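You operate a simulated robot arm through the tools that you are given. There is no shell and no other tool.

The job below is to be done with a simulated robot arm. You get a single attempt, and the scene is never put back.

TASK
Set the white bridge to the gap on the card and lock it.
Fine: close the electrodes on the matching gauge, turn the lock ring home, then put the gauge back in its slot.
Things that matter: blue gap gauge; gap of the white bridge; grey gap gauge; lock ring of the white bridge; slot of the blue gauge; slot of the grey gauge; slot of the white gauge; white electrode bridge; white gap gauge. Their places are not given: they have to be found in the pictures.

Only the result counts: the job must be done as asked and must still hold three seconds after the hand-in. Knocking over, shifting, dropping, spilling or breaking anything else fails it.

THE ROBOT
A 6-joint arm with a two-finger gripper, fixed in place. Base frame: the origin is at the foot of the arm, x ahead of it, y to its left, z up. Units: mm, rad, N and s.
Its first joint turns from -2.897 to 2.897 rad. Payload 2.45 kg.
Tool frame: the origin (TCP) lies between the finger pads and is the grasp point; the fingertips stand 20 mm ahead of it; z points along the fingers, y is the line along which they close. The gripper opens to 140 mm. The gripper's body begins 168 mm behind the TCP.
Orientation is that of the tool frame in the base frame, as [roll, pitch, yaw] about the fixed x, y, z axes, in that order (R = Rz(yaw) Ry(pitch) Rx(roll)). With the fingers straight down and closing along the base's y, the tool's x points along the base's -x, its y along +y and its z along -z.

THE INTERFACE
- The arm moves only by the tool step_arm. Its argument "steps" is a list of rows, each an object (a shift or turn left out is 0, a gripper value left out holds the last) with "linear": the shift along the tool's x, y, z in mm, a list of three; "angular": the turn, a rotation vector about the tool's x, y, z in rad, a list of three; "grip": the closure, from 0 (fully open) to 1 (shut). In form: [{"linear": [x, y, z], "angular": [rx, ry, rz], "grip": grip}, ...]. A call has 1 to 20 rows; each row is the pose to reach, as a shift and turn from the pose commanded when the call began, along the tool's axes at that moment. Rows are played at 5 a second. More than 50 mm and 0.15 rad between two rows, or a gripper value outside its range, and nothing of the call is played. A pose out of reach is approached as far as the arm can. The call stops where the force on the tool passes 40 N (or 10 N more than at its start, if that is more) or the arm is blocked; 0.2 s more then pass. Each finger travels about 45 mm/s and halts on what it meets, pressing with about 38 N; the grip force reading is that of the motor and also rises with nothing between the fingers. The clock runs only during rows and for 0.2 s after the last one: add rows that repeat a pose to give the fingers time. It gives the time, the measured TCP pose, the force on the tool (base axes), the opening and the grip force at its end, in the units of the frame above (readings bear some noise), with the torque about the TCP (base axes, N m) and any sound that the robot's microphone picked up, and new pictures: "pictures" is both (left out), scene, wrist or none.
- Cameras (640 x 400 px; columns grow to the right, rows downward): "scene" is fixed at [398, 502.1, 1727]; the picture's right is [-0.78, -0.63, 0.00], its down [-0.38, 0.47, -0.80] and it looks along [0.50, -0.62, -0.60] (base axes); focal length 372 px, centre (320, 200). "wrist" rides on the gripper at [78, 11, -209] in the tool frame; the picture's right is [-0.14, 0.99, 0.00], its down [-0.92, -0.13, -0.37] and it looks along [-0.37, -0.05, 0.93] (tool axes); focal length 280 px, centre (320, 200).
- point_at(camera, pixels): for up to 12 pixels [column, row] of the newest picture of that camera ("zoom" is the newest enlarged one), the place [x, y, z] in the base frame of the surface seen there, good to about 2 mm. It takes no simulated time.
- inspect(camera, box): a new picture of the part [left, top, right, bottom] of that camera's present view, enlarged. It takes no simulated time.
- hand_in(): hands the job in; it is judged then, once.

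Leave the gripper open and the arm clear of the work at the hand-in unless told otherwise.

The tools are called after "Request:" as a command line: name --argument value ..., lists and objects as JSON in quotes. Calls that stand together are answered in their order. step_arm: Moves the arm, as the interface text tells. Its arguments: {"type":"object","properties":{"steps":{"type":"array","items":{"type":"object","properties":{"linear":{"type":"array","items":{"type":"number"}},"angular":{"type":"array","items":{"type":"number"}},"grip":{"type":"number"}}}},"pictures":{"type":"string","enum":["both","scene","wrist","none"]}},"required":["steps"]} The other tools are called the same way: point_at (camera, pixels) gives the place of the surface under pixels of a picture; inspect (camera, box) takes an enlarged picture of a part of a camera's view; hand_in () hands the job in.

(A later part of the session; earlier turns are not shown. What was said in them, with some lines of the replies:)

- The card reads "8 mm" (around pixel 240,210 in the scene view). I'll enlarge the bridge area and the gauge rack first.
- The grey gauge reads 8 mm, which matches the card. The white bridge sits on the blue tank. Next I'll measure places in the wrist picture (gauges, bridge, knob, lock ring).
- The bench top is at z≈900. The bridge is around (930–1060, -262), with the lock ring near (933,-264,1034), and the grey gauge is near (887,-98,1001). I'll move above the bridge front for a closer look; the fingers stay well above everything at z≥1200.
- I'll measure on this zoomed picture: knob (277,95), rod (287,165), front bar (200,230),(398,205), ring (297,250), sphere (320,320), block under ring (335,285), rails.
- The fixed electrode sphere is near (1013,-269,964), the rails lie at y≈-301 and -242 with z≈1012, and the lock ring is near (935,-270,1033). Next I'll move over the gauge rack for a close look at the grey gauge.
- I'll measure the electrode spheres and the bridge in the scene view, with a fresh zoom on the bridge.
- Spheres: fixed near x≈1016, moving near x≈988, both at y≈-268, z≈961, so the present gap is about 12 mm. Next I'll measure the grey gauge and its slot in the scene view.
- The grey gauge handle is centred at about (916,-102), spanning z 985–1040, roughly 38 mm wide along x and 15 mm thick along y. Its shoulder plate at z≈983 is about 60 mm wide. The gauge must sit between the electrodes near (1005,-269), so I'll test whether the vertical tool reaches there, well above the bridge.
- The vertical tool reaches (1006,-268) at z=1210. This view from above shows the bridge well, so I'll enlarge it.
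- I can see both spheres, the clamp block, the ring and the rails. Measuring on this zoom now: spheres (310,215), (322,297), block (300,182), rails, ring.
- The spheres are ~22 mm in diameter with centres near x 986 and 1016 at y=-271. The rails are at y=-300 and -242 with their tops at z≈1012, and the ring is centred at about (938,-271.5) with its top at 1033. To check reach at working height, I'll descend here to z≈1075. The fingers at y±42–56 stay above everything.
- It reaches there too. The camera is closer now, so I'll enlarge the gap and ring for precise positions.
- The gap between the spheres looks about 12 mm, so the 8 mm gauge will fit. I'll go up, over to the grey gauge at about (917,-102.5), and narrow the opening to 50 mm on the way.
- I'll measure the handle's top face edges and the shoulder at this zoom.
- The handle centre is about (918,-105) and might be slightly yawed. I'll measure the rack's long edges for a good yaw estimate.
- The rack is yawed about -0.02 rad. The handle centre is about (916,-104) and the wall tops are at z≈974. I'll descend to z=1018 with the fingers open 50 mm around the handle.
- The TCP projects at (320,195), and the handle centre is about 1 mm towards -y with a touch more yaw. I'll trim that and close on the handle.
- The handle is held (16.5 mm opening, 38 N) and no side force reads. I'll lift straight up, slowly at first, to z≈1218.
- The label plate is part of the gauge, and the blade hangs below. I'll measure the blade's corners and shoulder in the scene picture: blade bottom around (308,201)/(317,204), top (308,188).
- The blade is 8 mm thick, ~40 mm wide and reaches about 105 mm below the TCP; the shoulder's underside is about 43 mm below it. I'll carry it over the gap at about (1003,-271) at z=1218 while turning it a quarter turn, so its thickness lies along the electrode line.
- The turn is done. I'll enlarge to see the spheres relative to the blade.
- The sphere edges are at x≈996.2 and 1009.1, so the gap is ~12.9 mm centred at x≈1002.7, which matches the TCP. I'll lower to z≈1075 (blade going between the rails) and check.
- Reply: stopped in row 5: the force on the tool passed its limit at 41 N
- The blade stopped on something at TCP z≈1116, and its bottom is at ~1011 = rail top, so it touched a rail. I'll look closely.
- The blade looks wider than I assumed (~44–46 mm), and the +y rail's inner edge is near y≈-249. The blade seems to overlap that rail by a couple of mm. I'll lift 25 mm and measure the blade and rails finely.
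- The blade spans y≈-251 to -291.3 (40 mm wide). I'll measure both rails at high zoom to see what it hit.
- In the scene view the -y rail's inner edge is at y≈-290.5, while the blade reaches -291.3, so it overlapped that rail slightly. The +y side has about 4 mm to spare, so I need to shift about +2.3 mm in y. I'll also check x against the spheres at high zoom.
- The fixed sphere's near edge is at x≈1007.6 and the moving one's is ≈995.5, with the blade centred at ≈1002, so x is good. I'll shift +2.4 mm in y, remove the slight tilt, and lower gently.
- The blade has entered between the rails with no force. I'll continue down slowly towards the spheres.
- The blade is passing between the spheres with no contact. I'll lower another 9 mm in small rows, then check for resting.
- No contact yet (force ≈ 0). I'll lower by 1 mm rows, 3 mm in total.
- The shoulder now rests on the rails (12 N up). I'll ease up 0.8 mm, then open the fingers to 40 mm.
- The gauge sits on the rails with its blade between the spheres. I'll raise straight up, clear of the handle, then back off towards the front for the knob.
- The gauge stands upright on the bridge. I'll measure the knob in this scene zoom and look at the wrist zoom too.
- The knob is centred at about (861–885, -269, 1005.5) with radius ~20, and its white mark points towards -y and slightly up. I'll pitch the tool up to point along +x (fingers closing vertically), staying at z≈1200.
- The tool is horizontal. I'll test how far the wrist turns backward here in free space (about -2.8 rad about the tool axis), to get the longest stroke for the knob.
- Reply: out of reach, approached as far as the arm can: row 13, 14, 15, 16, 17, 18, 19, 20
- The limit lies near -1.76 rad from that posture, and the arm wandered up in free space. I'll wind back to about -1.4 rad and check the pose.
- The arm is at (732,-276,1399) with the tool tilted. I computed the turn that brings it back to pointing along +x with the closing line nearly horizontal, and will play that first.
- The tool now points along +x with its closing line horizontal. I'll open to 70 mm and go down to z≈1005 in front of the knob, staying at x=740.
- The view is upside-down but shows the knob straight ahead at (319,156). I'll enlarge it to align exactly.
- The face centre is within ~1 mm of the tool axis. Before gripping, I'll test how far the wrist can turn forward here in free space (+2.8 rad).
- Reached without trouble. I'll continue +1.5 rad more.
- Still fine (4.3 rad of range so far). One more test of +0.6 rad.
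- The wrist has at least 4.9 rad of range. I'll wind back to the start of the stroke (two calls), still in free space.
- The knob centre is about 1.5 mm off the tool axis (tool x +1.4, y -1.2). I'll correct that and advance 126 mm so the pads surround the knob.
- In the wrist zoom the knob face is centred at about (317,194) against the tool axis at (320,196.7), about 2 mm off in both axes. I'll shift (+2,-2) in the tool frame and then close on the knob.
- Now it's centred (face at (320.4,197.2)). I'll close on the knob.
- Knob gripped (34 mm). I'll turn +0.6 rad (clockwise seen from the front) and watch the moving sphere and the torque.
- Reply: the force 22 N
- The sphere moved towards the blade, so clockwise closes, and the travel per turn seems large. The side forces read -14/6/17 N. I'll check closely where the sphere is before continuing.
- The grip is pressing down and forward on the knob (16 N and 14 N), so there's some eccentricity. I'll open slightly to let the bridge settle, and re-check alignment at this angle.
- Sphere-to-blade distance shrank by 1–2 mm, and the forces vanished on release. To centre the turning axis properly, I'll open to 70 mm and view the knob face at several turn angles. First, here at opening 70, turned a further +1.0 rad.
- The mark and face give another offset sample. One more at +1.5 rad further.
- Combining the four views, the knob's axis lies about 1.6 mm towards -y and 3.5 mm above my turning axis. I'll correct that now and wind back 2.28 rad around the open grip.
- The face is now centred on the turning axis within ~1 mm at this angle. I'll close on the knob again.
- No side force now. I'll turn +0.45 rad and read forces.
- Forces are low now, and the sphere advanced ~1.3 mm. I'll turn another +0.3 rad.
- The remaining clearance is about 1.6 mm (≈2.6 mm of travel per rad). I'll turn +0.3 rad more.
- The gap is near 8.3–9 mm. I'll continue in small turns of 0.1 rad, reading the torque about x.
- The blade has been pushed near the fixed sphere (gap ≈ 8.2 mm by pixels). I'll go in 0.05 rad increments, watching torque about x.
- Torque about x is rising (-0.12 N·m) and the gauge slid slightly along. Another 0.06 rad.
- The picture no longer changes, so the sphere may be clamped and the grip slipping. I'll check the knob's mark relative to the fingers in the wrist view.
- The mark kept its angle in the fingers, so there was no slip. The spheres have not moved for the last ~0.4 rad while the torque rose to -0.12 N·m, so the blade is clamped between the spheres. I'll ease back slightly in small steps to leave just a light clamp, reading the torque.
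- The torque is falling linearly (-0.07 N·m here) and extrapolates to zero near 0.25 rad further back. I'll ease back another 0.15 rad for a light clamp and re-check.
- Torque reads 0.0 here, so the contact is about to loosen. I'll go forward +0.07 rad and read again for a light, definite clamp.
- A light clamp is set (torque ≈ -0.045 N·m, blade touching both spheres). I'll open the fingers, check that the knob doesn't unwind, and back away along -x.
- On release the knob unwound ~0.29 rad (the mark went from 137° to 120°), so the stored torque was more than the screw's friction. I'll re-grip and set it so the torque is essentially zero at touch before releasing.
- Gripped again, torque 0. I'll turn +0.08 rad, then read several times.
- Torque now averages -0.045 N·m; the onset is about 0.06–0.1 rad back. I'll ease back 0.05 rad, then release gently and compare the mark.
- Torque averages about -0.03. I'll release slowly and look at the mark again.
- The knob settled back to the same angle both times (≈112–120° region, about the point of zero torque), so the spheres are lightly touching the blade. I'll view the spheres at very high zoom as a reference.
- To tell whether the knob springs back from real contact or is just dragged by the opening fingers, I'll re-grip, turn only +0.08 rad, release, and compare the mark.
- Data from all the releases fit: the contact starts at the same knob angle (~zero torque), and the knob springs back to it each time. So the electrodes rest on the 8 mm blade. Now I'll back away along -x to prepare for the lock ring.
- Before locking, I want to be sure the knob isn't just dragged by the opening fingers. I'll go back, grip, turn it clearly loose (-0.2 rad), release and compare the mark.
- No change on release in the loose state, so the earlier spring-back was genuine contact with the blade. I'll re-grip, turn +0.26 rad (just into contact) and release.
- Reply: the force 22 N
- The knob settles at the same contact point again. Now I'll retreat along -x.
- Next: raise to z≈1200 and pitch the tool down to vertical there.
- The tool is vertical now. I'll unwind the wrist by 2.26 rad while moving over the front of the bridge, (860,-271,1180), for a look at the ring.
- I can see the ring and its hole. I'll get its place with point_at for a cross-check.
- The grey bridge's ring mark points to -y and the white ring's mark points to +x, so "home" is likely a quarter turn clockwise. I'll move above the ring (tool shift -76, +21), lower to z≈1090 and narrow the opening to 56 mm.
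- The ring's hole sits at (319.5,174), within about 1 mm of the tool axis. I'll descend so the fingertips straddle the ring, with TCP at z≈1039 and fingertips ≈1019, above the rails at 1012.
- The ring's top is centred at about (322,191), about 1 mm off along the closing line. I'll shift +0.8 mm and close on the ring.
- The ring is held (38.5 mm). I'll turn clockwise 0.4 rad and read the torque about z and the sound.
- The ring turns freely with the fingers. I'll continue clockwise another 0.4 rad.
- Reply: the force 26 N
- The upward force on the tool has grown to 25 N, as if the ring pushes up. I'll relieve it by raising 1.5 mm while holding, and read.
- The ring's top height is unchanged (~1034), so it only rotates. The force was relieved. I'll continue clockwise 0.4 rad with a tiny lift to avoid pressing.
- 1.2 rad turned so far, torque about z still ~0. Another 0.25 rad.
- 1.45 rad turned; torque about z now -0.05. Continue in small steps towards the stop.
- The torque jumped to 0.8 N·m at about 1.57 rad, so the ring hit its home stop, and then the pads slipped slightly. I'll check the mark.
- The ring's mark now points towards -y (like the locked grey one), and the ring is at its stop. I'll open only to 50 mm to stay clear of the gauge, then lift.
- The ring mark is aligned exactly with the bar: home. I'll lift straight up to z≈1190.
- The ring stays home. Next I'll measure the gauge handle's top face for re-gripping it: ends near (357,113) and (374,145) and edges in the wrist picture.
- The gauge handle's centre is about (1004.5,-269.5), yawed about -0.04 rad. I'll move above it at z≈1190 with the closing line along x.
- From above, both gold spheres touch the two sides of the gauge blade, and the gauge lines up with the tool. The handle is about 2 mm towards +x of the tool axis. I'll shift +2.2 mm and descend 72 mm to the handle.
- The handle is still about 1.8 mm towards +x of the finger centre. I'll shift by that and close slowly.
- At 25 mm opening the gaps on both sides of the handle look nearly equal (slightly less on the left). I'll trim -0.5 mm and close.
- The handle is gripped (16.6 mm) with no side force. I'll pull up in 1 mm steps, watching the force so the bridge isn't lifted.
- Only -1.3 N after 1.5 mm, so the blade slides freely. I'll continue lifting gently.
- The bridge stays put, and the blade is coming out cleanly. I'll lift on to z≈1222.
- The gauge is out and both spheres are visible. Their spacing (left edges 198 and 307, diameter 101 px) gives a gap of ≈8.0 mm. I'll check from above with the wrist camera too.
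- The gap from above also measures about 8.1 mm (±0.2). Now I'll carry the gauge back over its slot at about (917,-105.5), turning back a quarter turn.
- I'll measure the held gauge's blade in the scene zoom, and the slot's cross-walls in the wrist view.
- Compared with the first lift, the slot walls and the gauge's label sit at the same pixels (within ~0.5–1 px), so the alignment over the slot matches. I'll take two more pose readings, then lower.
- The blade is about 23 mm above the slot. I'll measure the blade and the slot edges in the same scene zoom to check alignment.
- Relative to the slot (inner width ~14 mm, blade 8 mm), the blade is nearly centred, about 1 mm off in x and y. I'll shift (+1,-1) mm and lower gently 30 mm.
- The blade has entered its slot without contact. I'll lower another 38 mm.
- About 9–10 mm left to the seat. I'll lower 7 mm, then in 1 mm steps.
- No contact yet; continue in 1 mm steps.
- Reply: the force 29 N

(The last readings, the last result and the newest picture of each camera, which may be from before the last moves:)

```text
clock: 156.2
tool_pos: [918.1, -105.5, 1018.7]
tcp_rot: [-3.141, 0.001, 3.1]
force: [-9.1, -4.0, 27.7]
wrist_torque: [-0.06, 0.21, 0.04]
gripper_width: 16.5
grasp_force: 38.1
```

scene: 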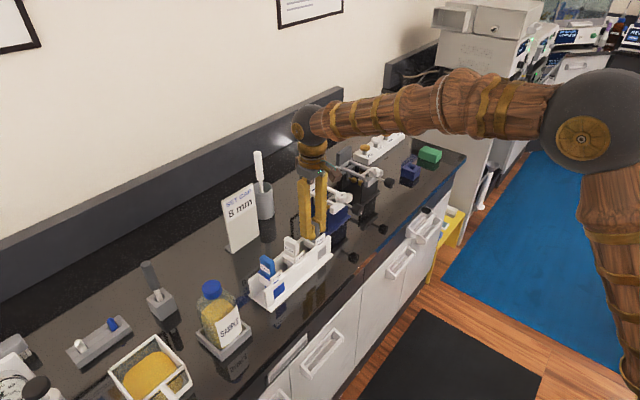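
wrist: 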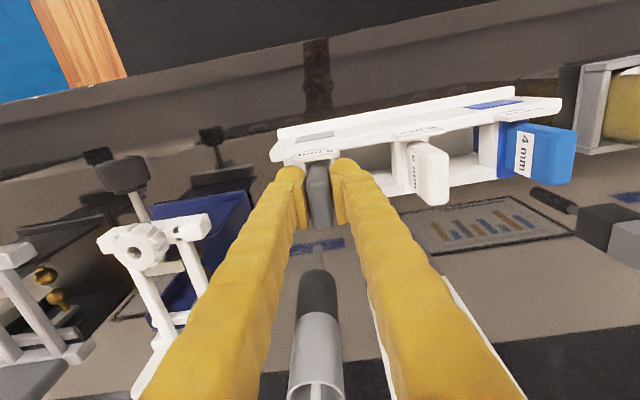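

The gauge is seated (10 → 28 N). I'll ease up 1.4 mm, check the seat, then open.

Request:
step_arm --steps '[{"linear": [0, 0, -0.8]}, {"linear": [0, 0, -1.4]}, {"linear": [0, 0, -1.4]}]' --pictures "scene"

Request:
inspect --camera "scene" --box '[298, 228, 338, 253]'

```text
clock: 157.0
tool_pos: [917.6, -107.1, 1020.3]
tcp_rot: [3.14, -0.001, 3.101]
force: [4.2, -0.4, 11.2]
wrist_torque: [-0.06, -0.42, -0.05]
gripper_width: 16.4
grasp_force: 38.3
```

scene: 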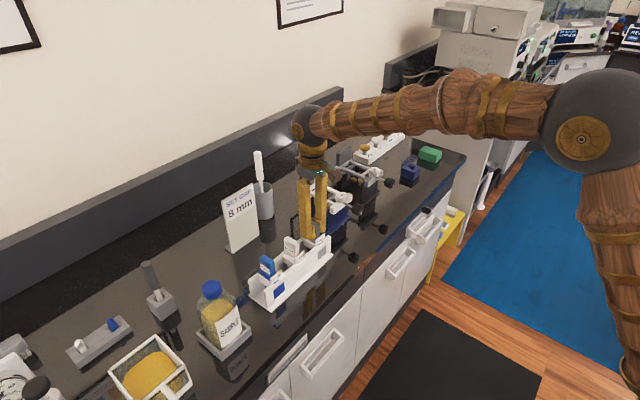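

```text
16.00 times, centred on (318, 240) of scene
```

zoom: 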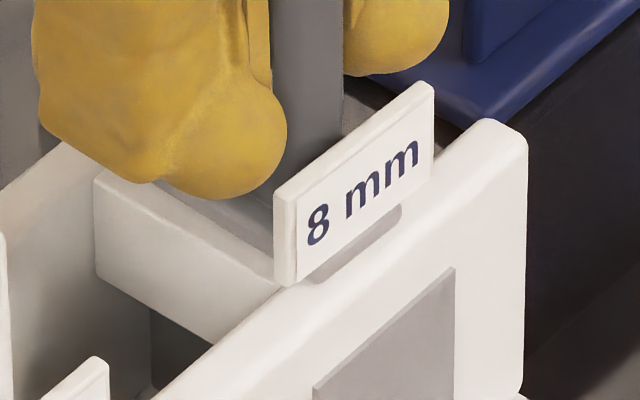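

It sits on the rack walls like at the start. I'll ease 0.7 mm more and open to 50 mm.

Request:
step_arm --steps '[{"linear": [0, 0, -0.7]}, {"linear": [0, 0, -0.7], "grip": 0.86}, {"linear": [0, 0, -0.7], "grip": 0.8}, {"linear": [0, 0, -0.7], "grip": 0.72}, {"linear": [0, 0, -0.7], "grip": 0.65}, {"linear": [0, 0, -0.7], "grip": 0.65}]' --pictures "both"

Request:
inspect --camera "scene" --box '[290, 215, 338, 255]'

```text
clock: 158.4
tool_pos: [918.7, -106.2, 1019.6]
tcp_rot: [3.141, 0.0, 3.1]
force: [-0.5, -0.3, -0.3]
wrist_torque: [-0.02, -0.03, -0.03]
gripper_width: 48.8
grasp_force: 0.2
```

scene: 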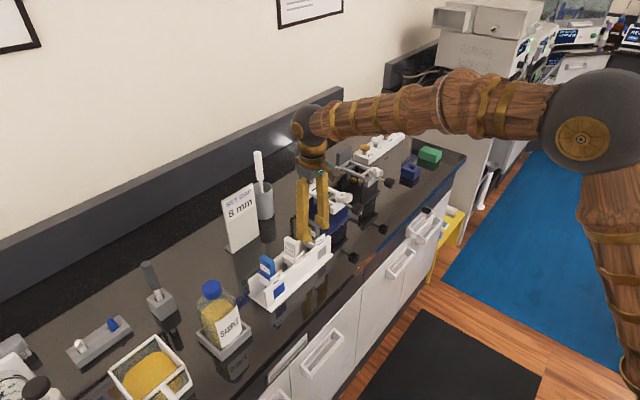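
wrist: 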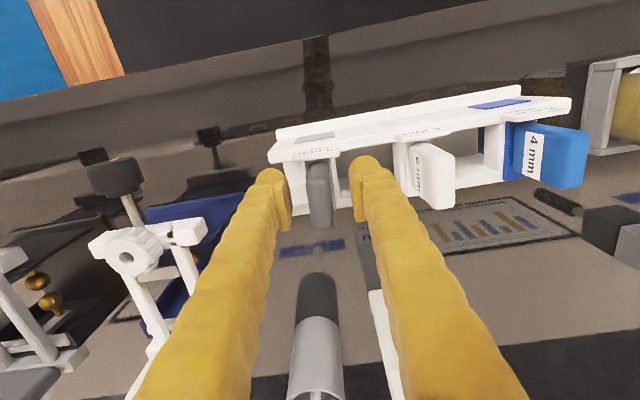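

```text
10.00 times, centred on (314, 235) of scene
```

zoom: 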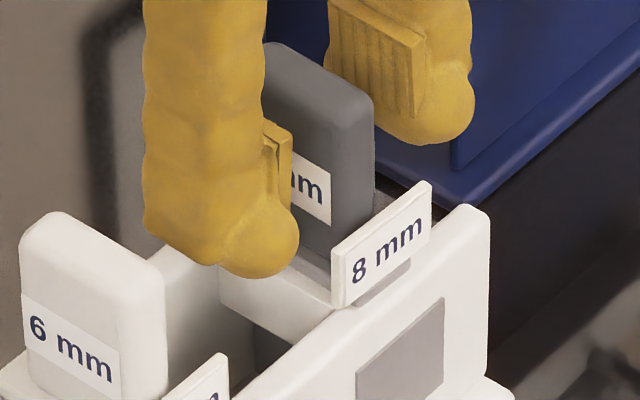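

The gauge is released in its slot. I'll lift straight up and then back away clear of the work.

Request:
step_arm --steps '[{"linear": [0, 0, -10]}, {"linear": [0, 0, -30]}, {"linear": [0, 0, -60]}, {"linear": [0, 0, -100]}, {"linear": [0, 0, -145]}, {"linear": [0, 0, -190]}, {"linear": [40, 0, -220]}, {"linear": [85, 0, -250]}, {"linear": [130, 0, -270]}, {"linear": [175, 0, -280]}, {"linear": [215, 0, -280]}, {"linear": [215, 0, -280]}]' --pictures "both"

Request:
inspect --camera "scene" --box '[260, 210, 340, 290]'

Request:
inspect --camera "scene" --box '[290, 160, 370, 230]'

Request:
inspect --camera "scene" --box '[314, 192, 338, 207]'

```text
refused: row 8 steps farther than a row can; nothing moved
```

```text
5.00 times, centred on (300, 250) of scene
```

zoom: 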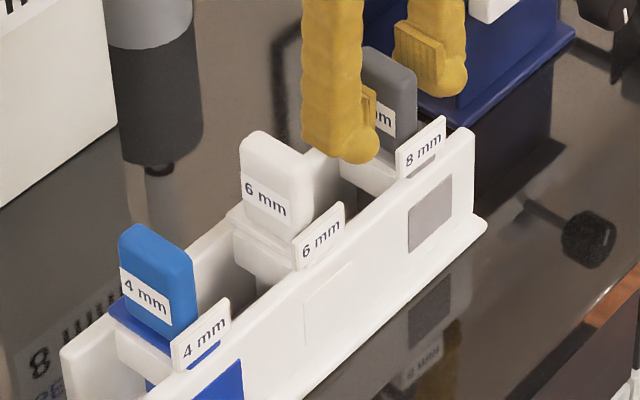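

```text
5.71 times, centred on (330, 195) of scene
```

zoom: 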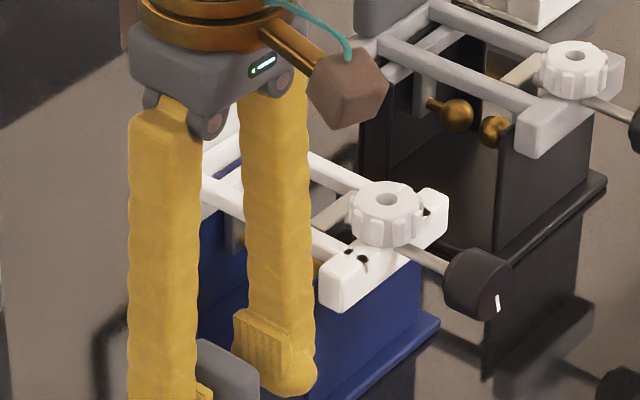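

```text
16.00 times, centred on (326, 200) of scene
```

zoom: 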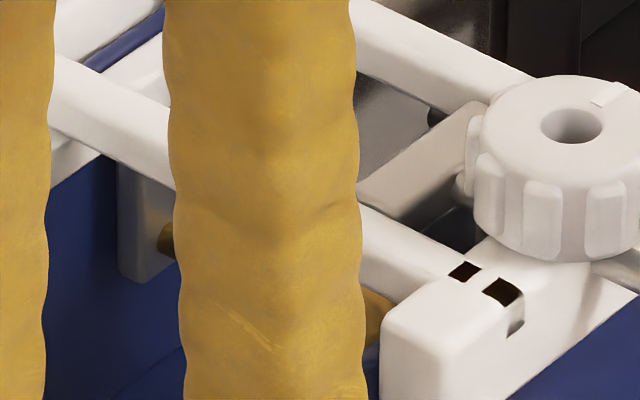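

One row was too long and nothing moved. I'll repeat with shorter rows.

Request:
step_arm --steps '[{"linear": [0, 0, -10]}, {"linear": [0, 0, -30]}, {"linear": [0, 0, -60]}, {"linear": [0, 0, -100]}, {"linear": [0, 0, -140]}, {"linear": [0, 0, -180]}, {"linear": [25, 0, -210]}, {"linear": [60, 0, -235]}, {"linear": [100, 0, -250]}, {"linear": [140, 0, -260]}, {"linear": [180, 0, -260]}, {"linear": [215, 0, -260]}, {"linear": [215, 0, -260]}]' --pictures "both"

Request:
inspect --camera "scene" --box '[260, 210, 340, 290]'

Request:
inspect --camera "scene" --box '[290, 160, 370, 230]'

Request:
inspect --camera "scene" --box '[314, 192, 338, 207]'

```text
clock: 161.2
tool_pos: [703.9, -99.2, 1281.7]
tcp_rot: [-3.141, 0.0, 3.1]
force: [0.1, -0.1, -0.4]
wrist_torque: [-0.04, 0.06, -0.01]
gripper_width: 49.3
grasp_force: 0.1
```

scene: 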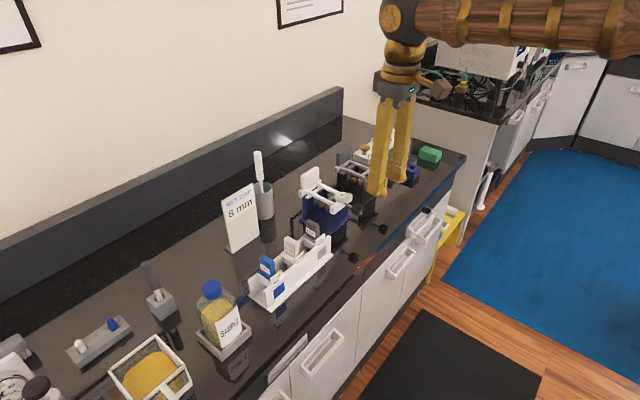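
wrist: 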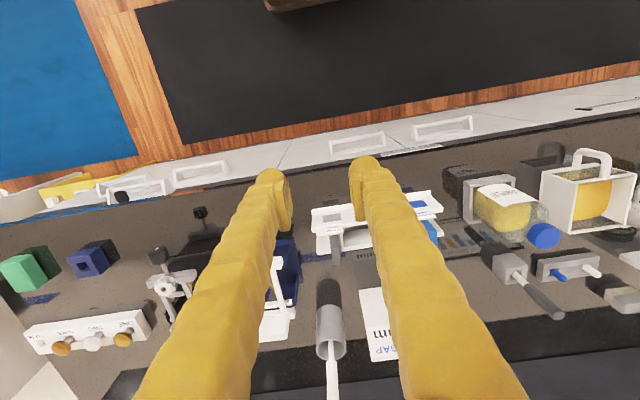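

```text
5.00 times, centred on (300, 250) of scene
```

zoom: 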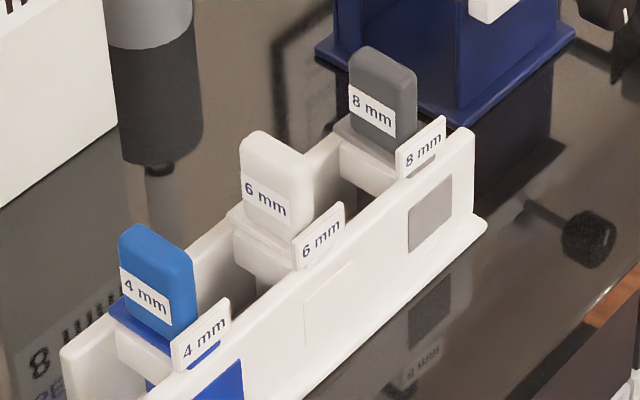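

```text
5.71 times, centred on (330, 195) of scene
```

zoom: 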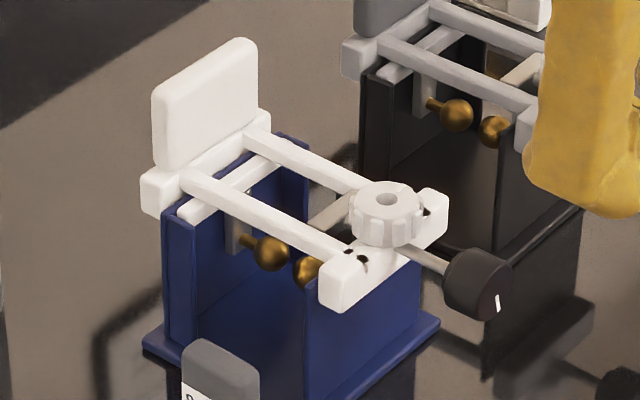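

```text
16.00 times, centred on (326, 200) of scene
```

zoom: 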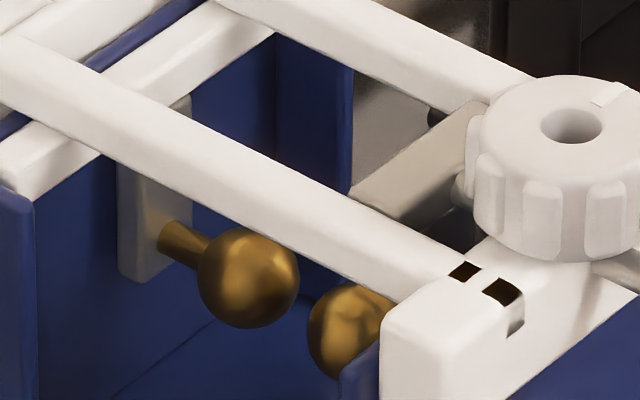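

The grey gauge is back in its slot at the same pixels as at the start. The ring's mark is home, and the sphere spacing is unchanged (198/299/307). I'll open the gripper fully and take one last look before handing in.

Request:
step_arm --steps '[{"linear": [40, 0, -30], "grip": 0.3}, {"linear": [60, 0, -50], "grip": 0.0}, {"linear": [60, 0, -50], "grip": 0.0}, {"linear": [60, 0, -50], "grip": 0.0}, {"linear": [60, 0, -50], "grip": 0.0}]' --pictures "both"

Request:
inspect --camera "scene" --box '[314, 192, 338, 207]'

```text
clock: 162.4
tool_pos: [642.6, -95.2, 1328.2]
tcp_rot: [3.141, -0.001, 3.098]
force: [-0.2, -0.4, -0.1]
wrist_torque: [-0.01, -0.02, -0.02]
gripper_width: 140.1
grasp_force: 0.1
```

scene: 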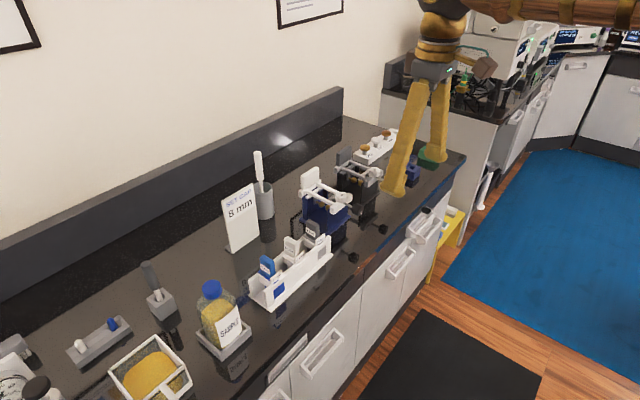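
wrist: 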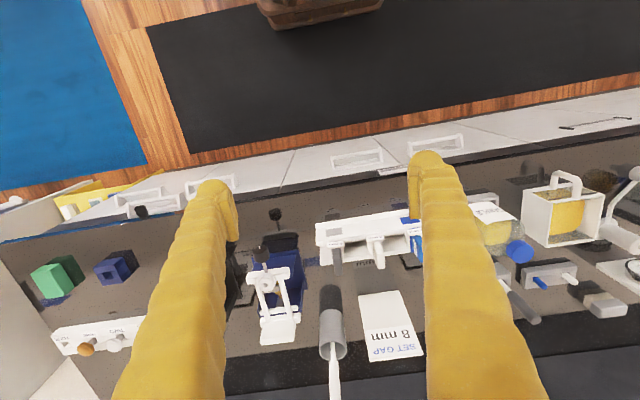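

```text
16.00 times, centred on (326, 200) of scene
```

zoom: 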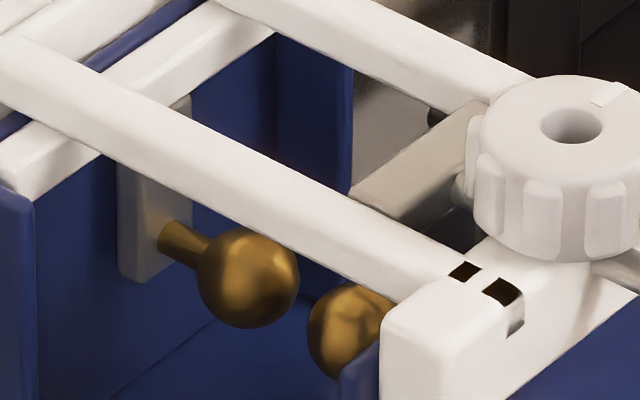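

Everything is in place: the gap is at about 8 mm, the ring is home, the grey gauge is in its slot, and the gripper is open with the arm clear. Handing in.

Request:
hand_in

```text
The job is handed in.
```

I set the white bridge to the card's 8 mm gap, locked it, and handed the job in. I don't have a verdict back yet.

- **Gauge:** the card reads 8 mm, so I used the grey gauge. It slid out of the electrodes with almost no friction. It is back in its slot, at the same place in the picture as at the start.
- **Gap:** the electrodes were closed until they just touched the blade. Measured from the pictures after locking, the gap is about 8.0 mm from the side and about 8.2 mm from above, give or take 0.2 mm.
- **Lock ring:** turned a quarter turn clockwise to its stop. Its mark now lines up with the bar.

Two things happened along the way:

- **Blade on a rail:** on the first try, the blade came down on one of the bridge's rails and the arm stopped at about 41 N. I shifted it slightly and it went in cleanly.
- **Bridge yaw:** turning the ring to its stop yawed the bridge a few hundredths of a radian on its tank. It is still seated, and the tank itself did not move.

The gripper is fully open and the arm is clear of the work.
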